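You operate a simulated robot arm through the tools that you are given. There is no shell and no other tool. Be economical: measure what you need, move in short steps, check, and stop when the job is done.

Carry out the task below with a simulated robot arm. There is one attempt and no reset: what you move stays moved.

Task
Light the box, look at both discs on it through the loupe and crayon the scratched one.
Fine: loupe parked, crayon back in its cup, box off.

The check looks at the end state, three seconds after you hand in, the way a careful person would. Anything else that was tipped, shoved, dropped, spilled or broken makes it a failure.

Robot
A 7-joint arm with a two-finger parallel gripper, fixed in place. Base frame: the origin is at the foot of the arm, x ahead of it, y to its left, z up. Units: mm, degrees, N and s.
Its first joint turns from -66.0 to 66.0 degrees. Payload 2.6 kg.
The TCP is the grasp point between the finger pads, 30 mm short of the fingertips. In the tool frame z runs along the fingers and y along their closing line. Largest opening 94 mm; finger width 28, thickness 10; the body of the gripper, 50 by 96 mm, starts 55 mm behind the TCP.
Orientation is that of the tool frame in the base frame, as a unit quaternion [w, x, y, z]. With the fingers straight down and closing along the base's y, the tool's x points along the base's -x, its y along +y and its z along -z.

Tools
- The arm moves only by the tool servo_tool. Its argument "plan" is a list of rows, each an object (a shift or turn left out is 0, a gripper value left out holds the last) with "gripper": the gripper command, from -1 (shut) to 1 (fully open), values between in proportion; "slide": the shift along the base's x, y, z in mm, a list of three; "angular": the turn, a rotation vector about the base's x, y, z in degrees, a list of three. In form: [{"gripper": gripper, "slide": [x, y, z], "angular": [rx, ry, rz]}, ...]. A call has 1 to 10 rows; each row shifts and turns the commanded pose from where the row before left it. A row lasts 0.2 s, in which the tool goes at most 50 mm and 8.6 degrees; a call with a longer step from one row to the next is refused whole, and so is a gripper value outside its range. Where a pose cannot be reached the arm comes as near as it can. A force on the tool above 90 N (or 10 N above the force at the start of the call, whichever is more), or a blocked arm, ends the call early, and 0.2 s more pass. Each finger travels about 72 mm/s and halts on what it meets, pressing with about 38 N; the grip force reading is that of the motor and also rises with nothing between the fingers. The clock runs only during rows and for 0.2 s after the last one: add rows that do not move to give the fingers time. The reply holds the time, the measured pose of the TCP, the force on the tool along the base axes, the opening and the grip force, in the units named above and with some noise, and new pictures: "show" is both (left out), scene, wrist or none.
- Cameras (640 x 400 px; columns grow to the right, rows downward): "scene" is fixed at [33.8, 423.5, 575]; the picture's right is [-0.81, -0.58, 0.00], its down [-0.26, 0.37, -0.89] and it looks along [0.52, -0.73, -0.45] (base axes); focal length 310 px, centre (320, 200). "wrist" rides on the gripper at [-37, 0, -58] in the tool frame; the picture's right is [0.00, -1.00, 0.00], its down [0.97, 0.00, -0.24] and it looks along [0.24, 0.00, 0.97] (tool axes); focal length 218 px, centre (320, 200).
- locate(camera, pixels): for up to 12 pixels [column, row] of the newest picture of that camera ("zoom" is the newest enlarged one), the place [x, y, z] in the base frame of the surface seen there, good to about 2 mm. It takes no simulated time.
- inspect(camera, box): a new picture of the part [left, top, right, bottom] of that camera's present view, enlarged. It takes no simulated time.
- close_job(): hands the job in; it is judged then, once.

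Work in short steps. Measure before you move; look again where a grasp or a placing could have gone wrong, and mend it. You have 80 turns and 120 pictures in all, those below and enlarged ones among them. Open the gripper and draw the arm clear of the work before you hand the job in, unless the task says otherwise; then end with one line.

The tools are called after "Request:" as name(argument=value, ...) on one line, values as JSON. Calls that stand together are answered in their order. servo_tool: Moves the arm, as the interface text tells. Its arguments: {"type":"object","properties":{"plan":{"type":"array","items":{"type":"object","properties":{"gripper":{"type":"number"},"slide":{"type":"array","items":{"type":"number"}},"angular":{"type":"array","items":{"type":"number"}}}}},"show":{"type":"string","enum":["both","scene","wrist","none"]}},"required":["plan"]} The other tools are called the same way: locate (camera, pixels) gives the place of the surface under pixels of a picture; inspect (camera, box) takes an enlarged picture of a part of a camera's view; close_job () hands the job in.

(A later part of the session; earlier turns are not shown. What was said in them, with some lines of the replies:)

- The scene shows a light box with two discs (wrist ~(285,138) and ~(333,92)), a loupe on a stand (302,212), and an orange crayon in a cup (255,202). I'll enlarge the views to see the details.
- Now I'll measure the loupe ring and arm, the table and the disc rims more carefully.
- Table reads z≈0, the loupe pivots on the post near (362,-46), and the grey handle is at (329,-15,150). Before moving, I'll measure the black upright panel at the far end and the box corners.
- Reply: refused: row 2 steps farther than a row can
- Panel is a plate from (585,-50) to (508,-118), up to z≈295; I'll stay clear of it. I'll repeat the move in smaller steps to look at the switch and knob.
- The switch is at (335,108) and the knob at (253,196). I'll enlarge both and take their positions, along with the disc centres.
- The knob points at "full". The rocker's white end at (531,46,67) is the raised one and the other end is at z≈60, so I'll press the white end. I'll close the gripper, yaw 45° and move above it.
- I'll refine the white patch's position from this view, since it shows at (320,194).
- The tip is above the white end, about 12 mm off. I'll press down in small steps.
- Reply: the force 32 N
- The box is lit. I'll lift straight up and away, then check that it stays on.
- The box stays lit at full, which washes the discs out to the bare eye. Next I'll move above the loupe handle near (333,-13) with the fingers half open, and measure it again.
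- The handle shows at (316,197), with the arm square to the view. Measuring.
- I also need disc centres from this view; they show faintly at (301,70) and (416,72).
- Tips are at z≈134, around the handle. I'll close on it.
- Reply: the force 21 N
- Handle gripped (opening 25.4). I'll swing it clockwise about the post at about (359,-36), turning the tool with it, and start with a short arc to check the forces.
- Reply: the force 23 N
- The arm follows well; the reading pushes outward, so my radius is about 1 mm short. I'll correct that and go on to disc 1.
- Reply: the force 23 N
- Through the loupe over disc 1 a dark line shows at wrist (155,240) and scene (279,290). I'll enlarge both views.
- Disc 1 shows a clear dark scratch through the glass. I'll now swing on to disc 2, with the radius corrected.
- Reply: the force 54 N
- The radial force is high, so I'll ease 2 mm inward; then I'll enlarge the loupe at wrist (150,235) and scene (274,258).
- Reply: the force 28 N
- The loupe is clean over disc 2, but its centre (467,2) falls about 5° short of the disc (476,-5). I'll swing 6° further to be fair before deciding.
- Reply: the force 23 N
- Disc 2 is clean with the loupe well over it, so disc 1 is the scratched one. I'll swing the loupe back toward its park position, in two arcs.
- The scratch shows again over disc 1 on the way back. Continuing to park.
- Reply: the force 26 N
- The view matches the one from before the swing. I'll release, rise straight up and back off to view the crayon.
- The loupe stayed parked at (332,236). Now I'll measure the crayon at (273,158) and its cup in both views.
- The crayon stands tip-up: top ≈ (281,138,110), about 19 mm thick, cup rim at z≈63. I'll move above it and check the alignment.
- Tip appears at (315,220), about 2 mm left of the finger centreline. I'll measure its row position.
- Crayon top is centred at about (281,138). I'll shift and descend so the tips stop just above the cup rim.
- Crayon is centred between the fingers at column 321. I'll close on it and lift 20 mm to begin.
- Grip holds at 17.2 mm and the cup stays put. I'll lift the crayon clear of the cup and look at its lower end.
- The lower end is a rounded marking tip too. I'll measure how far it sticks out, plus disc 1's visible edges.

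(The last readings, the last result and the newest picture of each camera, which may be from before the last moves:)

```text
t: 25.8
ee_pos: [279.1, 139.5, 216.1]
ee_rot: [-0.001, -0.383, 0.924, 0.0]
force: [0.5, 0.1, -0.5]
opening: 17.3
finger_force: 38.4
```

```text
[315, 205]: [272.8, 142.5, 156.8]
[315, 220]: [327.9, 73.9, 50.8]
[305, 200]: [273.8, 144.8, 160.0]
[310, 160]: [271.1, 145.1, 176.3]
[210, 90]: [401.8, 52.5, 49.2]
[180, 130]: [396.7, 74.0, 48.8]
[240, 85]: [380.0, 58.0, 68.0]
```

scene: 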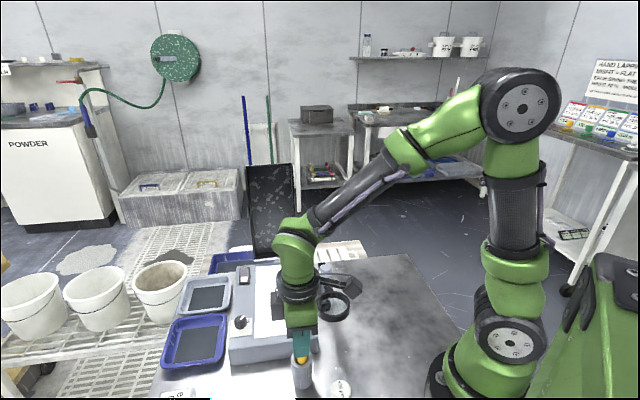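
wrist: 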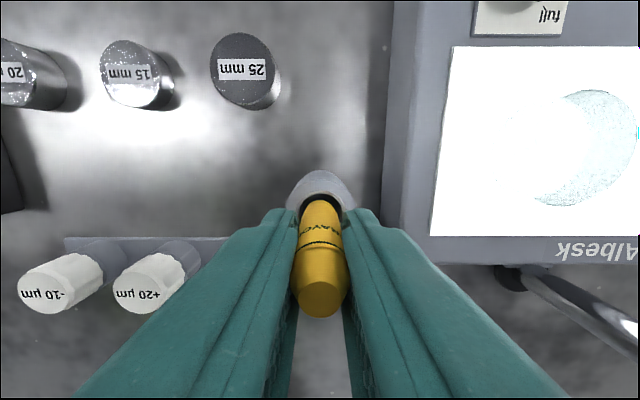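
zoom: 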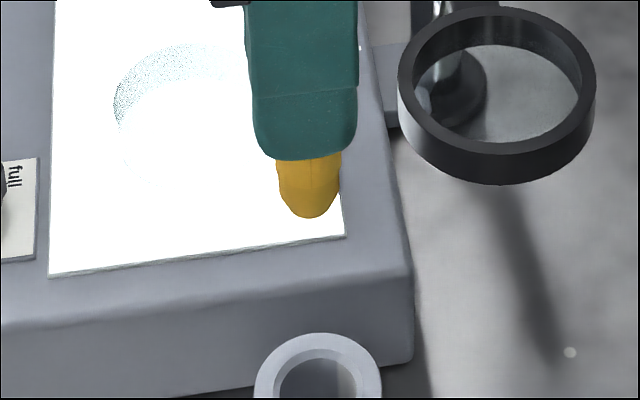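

The marking tip hangs about 63 mm below the TCP, and disc 1's top should be near z≈68 at about (393,77). I'll move the tip over it at height.

Request:
servo_tool(plan=[{"slide": [30, -10, 0]}, {"slide": [30, -17, 0]}, {"slide": [30, -17, 0]}, {"slide": [26, -17, -20]}, {"slide": [0, 0, -30]}, {}], show="wrist")

Request:
inspect(camera="scene", box=[230, 265, 326, 325])

Request:
locate(camera="zoom", pixels=[[320, 200], [300, 230], [340, 230], [320, 250], [320, 280]])

```text
t: 27.2
ee_pos: [396.4, 78.9, 162.8]
ee_rot: [0.0, -0.383, 0.924, -0.001]
force: [-0.1, -0.1, -0.2]
opening: 17.2
finger_force: 37.2
```

wrist: 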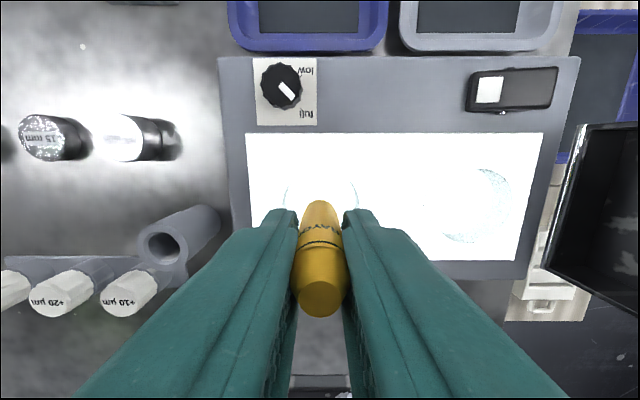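

```text
6.67 times, centred on (278, 295) of scene
```

zoom: 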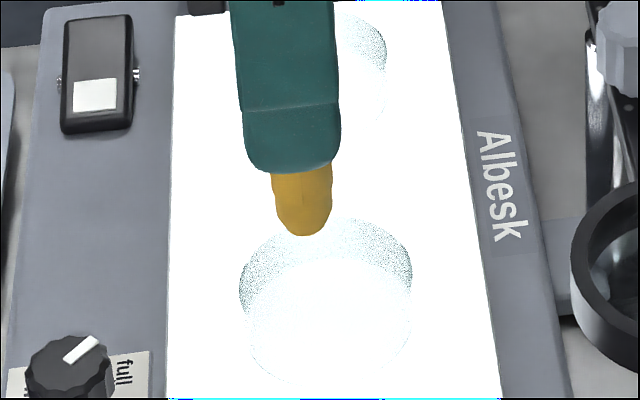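

```text
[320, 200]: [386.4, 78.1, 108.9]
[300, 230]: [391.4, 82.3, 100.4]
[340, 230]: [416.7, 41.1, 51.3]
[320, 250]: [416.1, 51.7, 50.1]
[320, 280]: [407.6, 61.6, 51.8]
```

Disc 1's top ellipse centres at zoom (326,280), i.e. about (392,73), top z≈70. The tip hangs some 8 mm to the +y side, so I'll shift and come down close.

Request:
servo_tool(plan=[{"slide": [-1, -7, -10]}, {"slide": [0, 0, -10]}, {}], show="none")

Request:
inspect(camera="scene", box=[247, 285, 311, 325])

```text
t: 28.0
ee_pos: [395.0, 71.2, 144.5]
ee_rot: [0.0, -0.383, 0.924, 0.0]
force: [0.6, 0.3, -0.7]
opening: 17.0
finger_force: 38.2
```

```text
10.00 times, centred on (279, 305) of scene
```

zoom: 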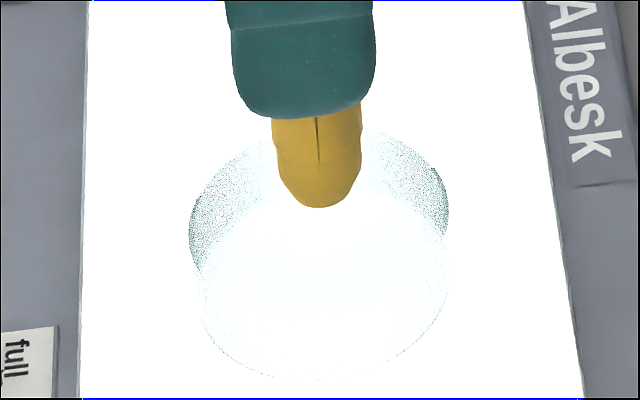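

The tip is well centred over disc 1, about 10 mm above it. I'll lower gently.

Request:
servo_tool(plan=[{"slide": [0, 0, -4]}, {"slide": [0, 0, -2]}, {"slide": [0, 0, -1]}, {}], show="none")

Request:
inspect(camera="scene", box=[247, 285, 311, 325])

```text
t: 29.0
ee_pos: [394.8, 73.6, 139.0]
ee_rot: [0.001, -0.382, 0.924, 0.0]
force: [-2.4, -1.3, 2.1]
opening: 17.4
finger_force: 38.3
```

```text
10.00 times, centred on (279, 305) of scene
```

zoom: 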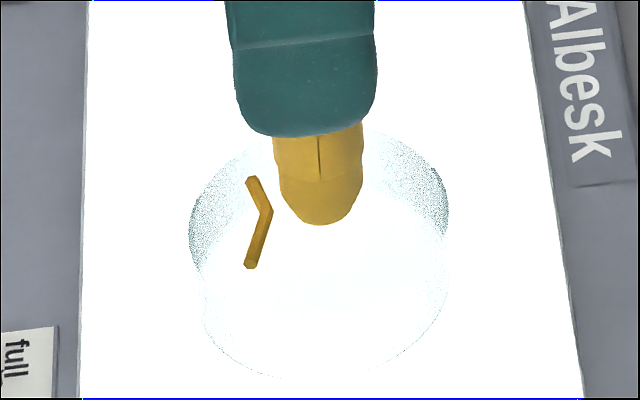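

A crayon mark has appeared on disc 1 and the contact force is only about 3 N. I'll lift off and confirm it.

Request:
servo_tool(plan=[{"slide": [0, 0, 20]}, {"slide": [0, 0, 40]}, {"slide": [-20, 10, 17]}, {"slide": [-32, 17, 0]}, {"slide": [-32, 17, 0]}, {"slide": [-31, 22, 0]}, {}], show="both")

Request:
inspect(camera="scene", box=[222, 260, 334, 360])

```text
t: 30.6
ee_pos: [279.8, 140.0, 214.3]
ee_rot: [0.0, -0.383, 0.924, 0.0]
force: [0.5, 0.0, -0.6]
opening: 17.3
finger_force: 37.6
```

scene: 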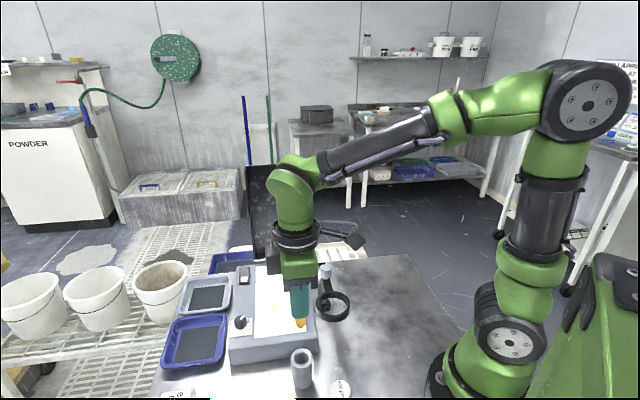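
wrist: 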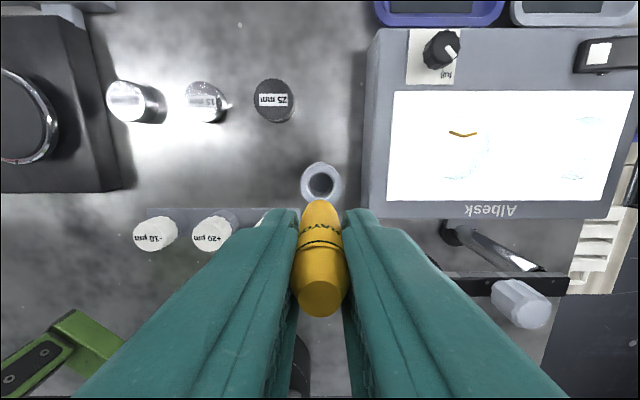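

```text
4.00 times, centred on (278, 310) of scene
```

zoom: 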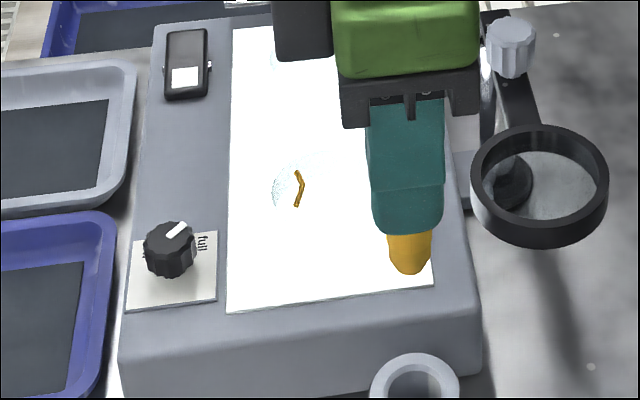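

Mark confirmed on disc 1 at (462,133). Before lowering the crayon I'll measure the cup's rim.

Request:
inspect(camera="wrist", box=[280, 145, 360, 195])

Request:
locate(camera="zoom", pixels=[[190, 295], [455, 295], [325, 155], [230, 380], [320, 290], [240, 200], [420, 200]])

```text
8.00 times, centred on (320, 170) of wrist
```

zoom: 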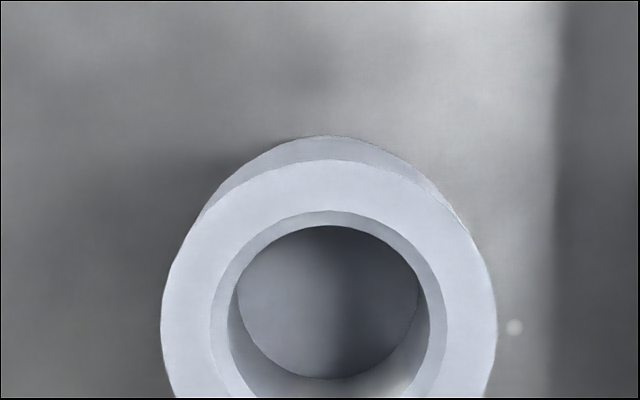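

```text
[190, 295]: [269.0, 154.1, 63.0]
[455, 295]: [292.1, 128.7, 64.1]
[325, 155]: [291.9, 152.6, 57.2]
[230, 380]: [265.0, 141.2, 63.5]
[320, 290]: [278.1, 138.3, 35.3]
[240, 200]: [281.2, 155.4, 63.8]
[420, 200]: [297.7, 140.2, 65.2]
```

Cup centre ≈ (279.5,139), just under the tool, and the crayon sits in the grip as when drawn out. I'll lower it back along the same line.

Request:
servo_tool(plan=[{"slide": [-0.4, -0.5, -35]}, {"slide": [0, 0, -30]}, {"slide": [0, 0, -20]}, {"slide": [0, 0, -15]}, {}], show="both")

```text
t: 31.8
ee_pos: [279.6, 138.0, 115.4]
ee_rot: [-0.001, -0.382, 0.924, 0.0]
force: [-0.5, 0.4, -0.9]
opening: 17.1
finger_force: 37.9
```

scene: 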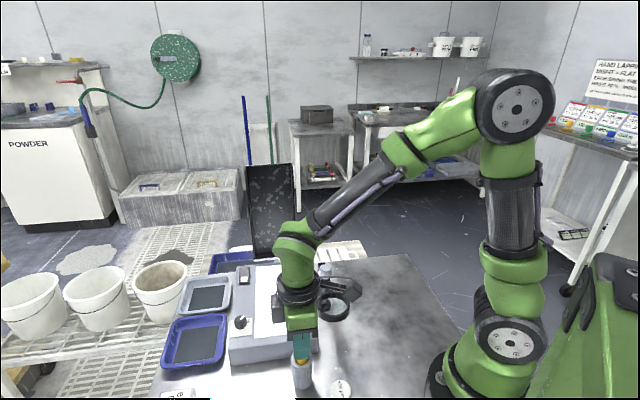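
wrist: 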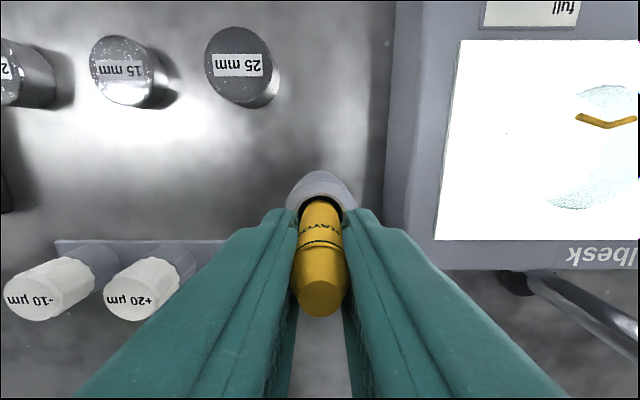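

The crayon is inside the cup with no contact force. I'll lower it the last 13 mm or so to where it sat.

Request:
servo_tool(plan=[{"slide": [0, 0, -8]}, {"slide": [0, 0, -4]}, {"slide": [0, 0, -1.5]}, {}], show="none")

```text
t: 32.8
ee_pos: [279.1, 137.2, 102.2]
ee_rot: [0.0, -0.383, 0.924, 0.0]
force: [0.3, -0.1, -1.3]
opening: 17.1
finger_force: 37.7
```

Still no contact; it was grasped at z≈100.5. I'll lower 1.5 mm more and release.

Request:
servo_tool(plan=[{"slide": [0, 0, -1.5]}, {}, {"gripper": -0.5}, {"gripper": -0.2}, {"gripper": -0.2}, {}], show="wrist")

```text
t: 34.2
ee_pos: [278.1, 137.6, 101.2]
ee_rot: [-0.001, -0.383, 0.924, 0.0]
force: [-0.9, 1.1, -0.1]
opening: 37.6
finger_force: 0.1
```

wrist: 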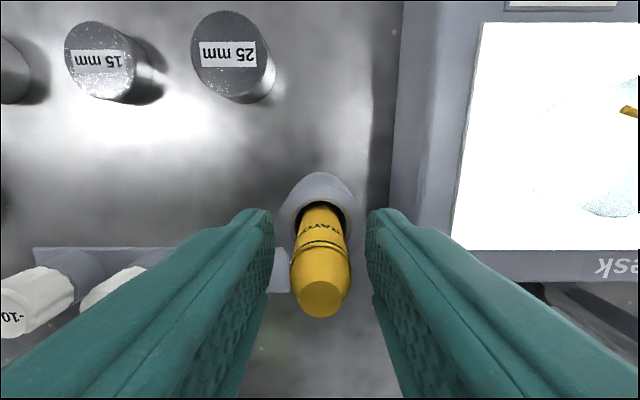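

Crayon stands in its cup as before. I'll rise and travel over to the switch.

Request:
servo_tool(plan=[{"slide": [0, 0, 40]}, {"slide": [0, 0, 48]}, {"slide": [0, 0, 48]}, {"gripper": -1, "slide": [40, -16, 10]}, {"slide": [42, -17, 0]}, {"slide": [42, -17, 0]}, {"slide": [42, -17, 0]}, {"slide": [42, -17, 0]}, {"slide": [42, -17, -20]}, {}], show="both")

```text
t: 36.4
ee_pos: [531.5, 35.0, 225.5]
ee_rot: [0.0, -0.382, 0.924, 0.0]
force: [-0.7, -0.2, 0.1]
opening: 0.0
finger_force: 33.2
```

scene: 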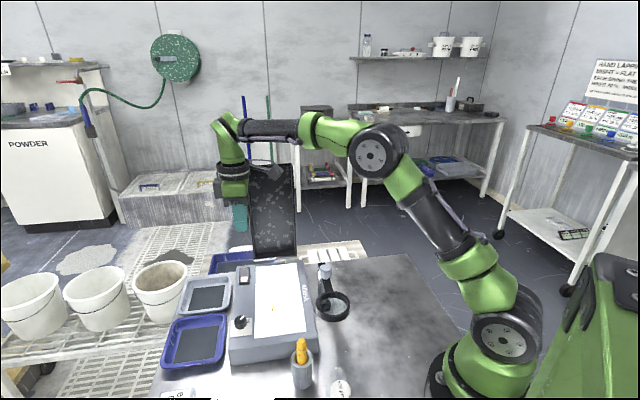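
wrist: 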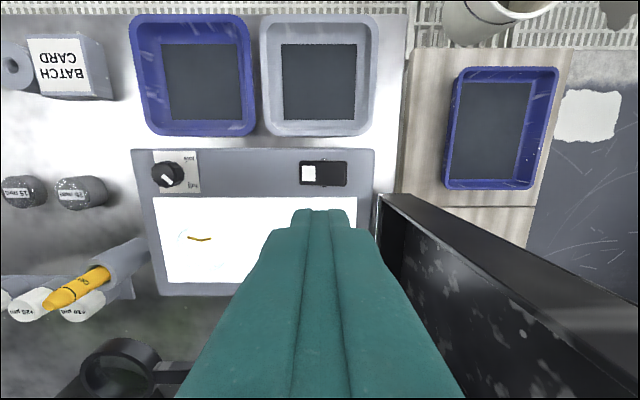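

The switch is at (323,173), raised end on the right. I'll measure it and the lid's nearest edge at (385,200) before descending.

Request:
locate(camera="wrist", pixels=[[308, 173], [323, 173], [338, 173], [345, 173], [385, 197], [382, 230], [400, 195], [440, 205]])

```text
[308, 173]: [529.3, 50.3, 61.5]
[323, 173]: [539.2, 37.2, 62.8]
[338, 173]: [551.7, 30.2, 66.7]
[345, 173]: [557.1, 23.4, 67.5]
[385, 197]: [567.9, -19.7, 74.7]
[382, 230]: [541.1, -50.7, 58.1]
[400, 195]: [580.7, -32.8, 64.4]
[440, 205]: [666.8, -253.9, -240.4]
```

The lid's edge runs about 44 mm from the press point, and the upright gripper body reaches 48 mm. I'll tilt the tool 20° so the body leans away from the lid, then move over the raised end.

Request:
servo_tool(plan=[{"angular": [-4.71, -4.71, 0]}, {"angular": [-4.71, -4.71, 0]}, {"angular": [-4.71, -4.71, 0]}, {"slide": [10, -4, -25]}, {"slide": [9, -4.5, -30]}, {"slide": [0, 0, -30]}, {}], show="both")

```text
t: 38.0
ee_pos: [548.7, 27.8, 141.7]
ee_rot: [0.066, -0.376, 0.91, -0.16]
force: [-0.1, 0.2, -1.0]
opening: 0.2
finger_force: 33.0
```

scene: 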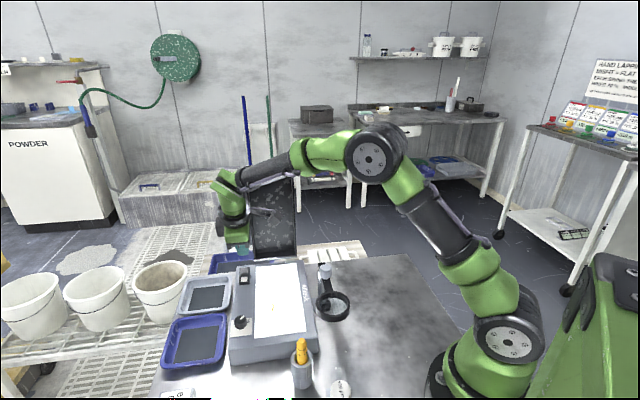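
wrist: 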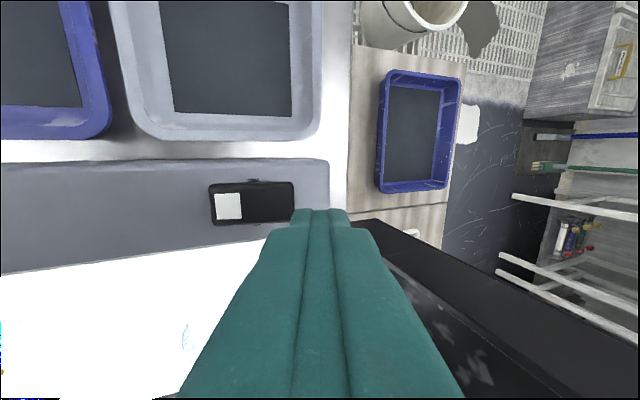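

I'll check clearance from the lid in an enlarged scene view.

Request:
inspect(camera="scene", box=[200, 160, 312, 290])

Request:
locate(camera="wrist", pixels=[[250, 203], [285, 200], [228, 206], [292, 203], [350, 218], [365, 240]])

```text
3.08 times, centred on (256, 225) of scene
```

zoom: 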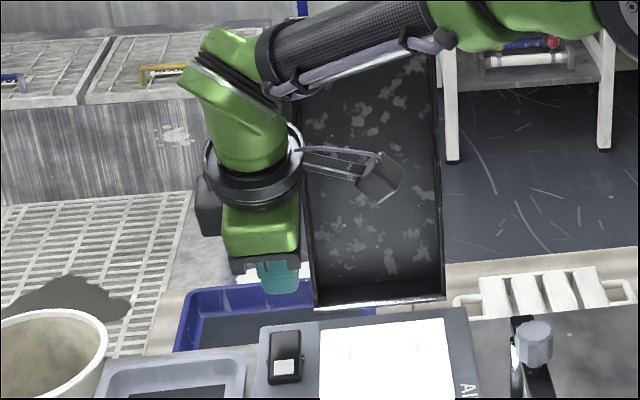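

```text
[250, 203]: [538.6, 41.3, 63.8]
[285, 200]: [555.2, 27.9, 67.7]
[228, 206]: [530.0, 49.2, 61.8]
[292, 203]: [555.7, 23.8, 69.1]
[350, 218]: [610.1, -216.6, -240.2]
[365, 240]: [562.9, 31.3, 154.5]
```

Clear of the lid. The raised end is at about (555,26,68) and the press point will fall at (549,27). I'll descend to just above it, then press in small steps.

Request:
servo_tool(plan=[{"slide": [0.5, -0.5, -25]}, {"slide": [0, 0, -12]}, {"slide": [0, 0, -4]}, {"slide": [0, 0, -3]}, {"slide": [0, 0, -2]}, {}], show="scene")

```text
t: 39.4
ee_pos: [548.6, 27.0, 95.8]
ee_rot: [0.067, -0.377, 0.91, -0.161]
force: [2.0, -2.5, 4.0]
opening: 0.0
finger_force: 32.6
```

scene: 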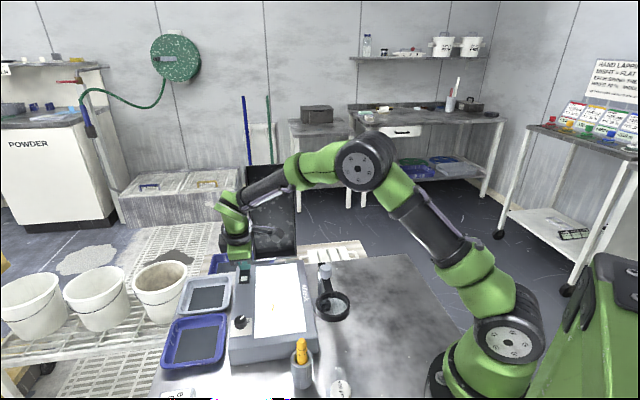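

Light contact (about 4 N), box still lit. I'll press a few millimetres more.

Request:
servo_tool(plan=[{"slide": [0, 0, -1.5]}, {"slide": [0, 0, -1.5]}, {"slide": [0, 0, -1.5]}, {}], show="scene")

```text
t: 40.4
ee_pos: [547.2, 27.7, 91.1]
ee_rot: [0.066, -0.376, 0.91, -0.16]
force: [-3.1, 0.1, 3.9]
opening: 0.2
finger_force: 32.8
```

scene: 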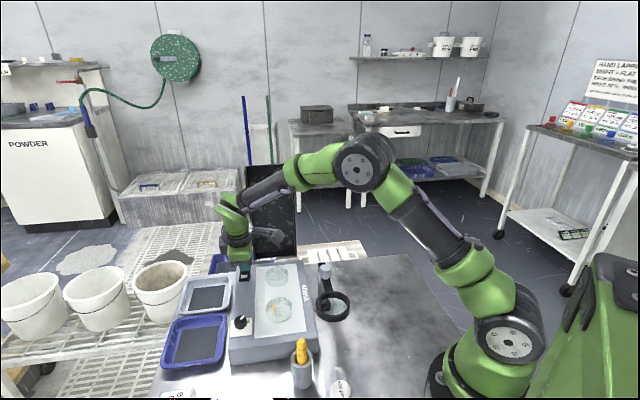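

The box is off. I'll lift straight up, level the tool, draw back to the starting area and open the gripper.

Request:
servo_tool(plan=[{"slide": [-2, 2, 15]}, {"slide": [-5, 5, 40]}, {"slide": [-10, 5, 45]}, {"slide": [-15, 0, 45]}, {"slide": [-30, 0, 35], "angular": [4.71, 4.71, 0]}, {"slide": [-35, 0, 30], "angular": [4.71, 4.71, 0]}, {"slide": [-40, 0, 20], "angular": [4.71, 4.71, 0]}, {"gripper": 1, "slide": [-45, -10, 10]}, {"slide": [-30, -10, 10]}, {}], show="both")

Request:
inspect(camera="scene", box=[150, 240, 406, 400])

```text
t: 42.6
ee_pos: [336.9, 19.7, 341.0]
ee_rot: [-0.001, -0.383, 0.924, 0.0]
force: [0.2, 0.4, 0.5]
opening: 93.7
finger_force: 0.1
```

scene: 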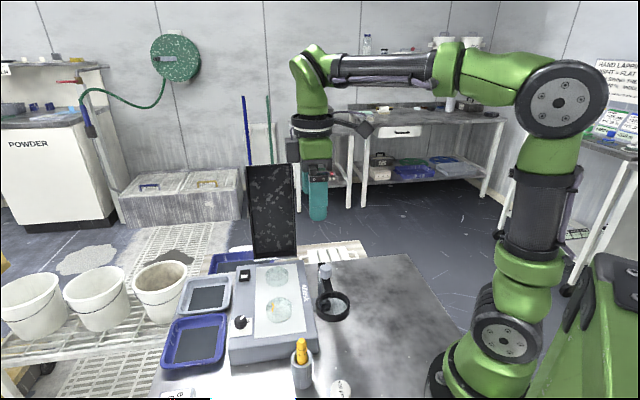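
wrist: 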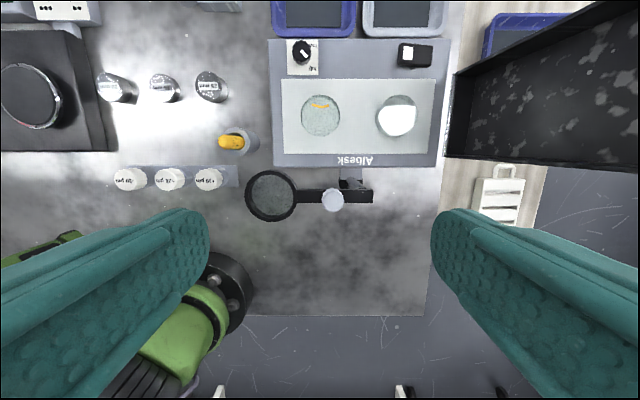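

```text
2.50 times, centred on (278, 320) of scene
```

zoom: 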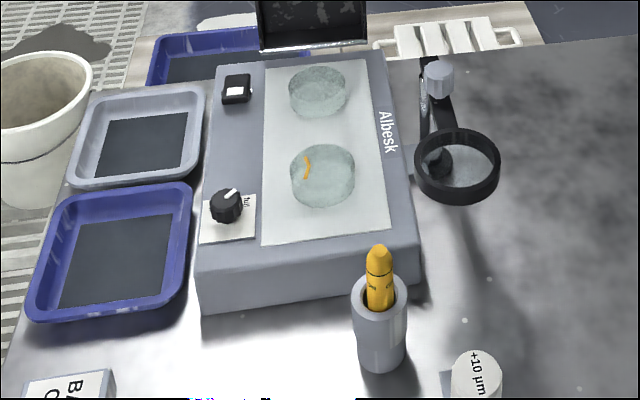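

Everything is back where it was: loupe parked, crayon in its cup, box off, discs unmoved, and a mark on disc 1. Handing in.

Request:
close_job()

```text
The job is handed in.
```

The disc nearer the knob showed the scratch under the lit loupe and now has a crayon mark; the other disc looked clean. The loupe is parked, the crayon is back in its cup and the box is off.
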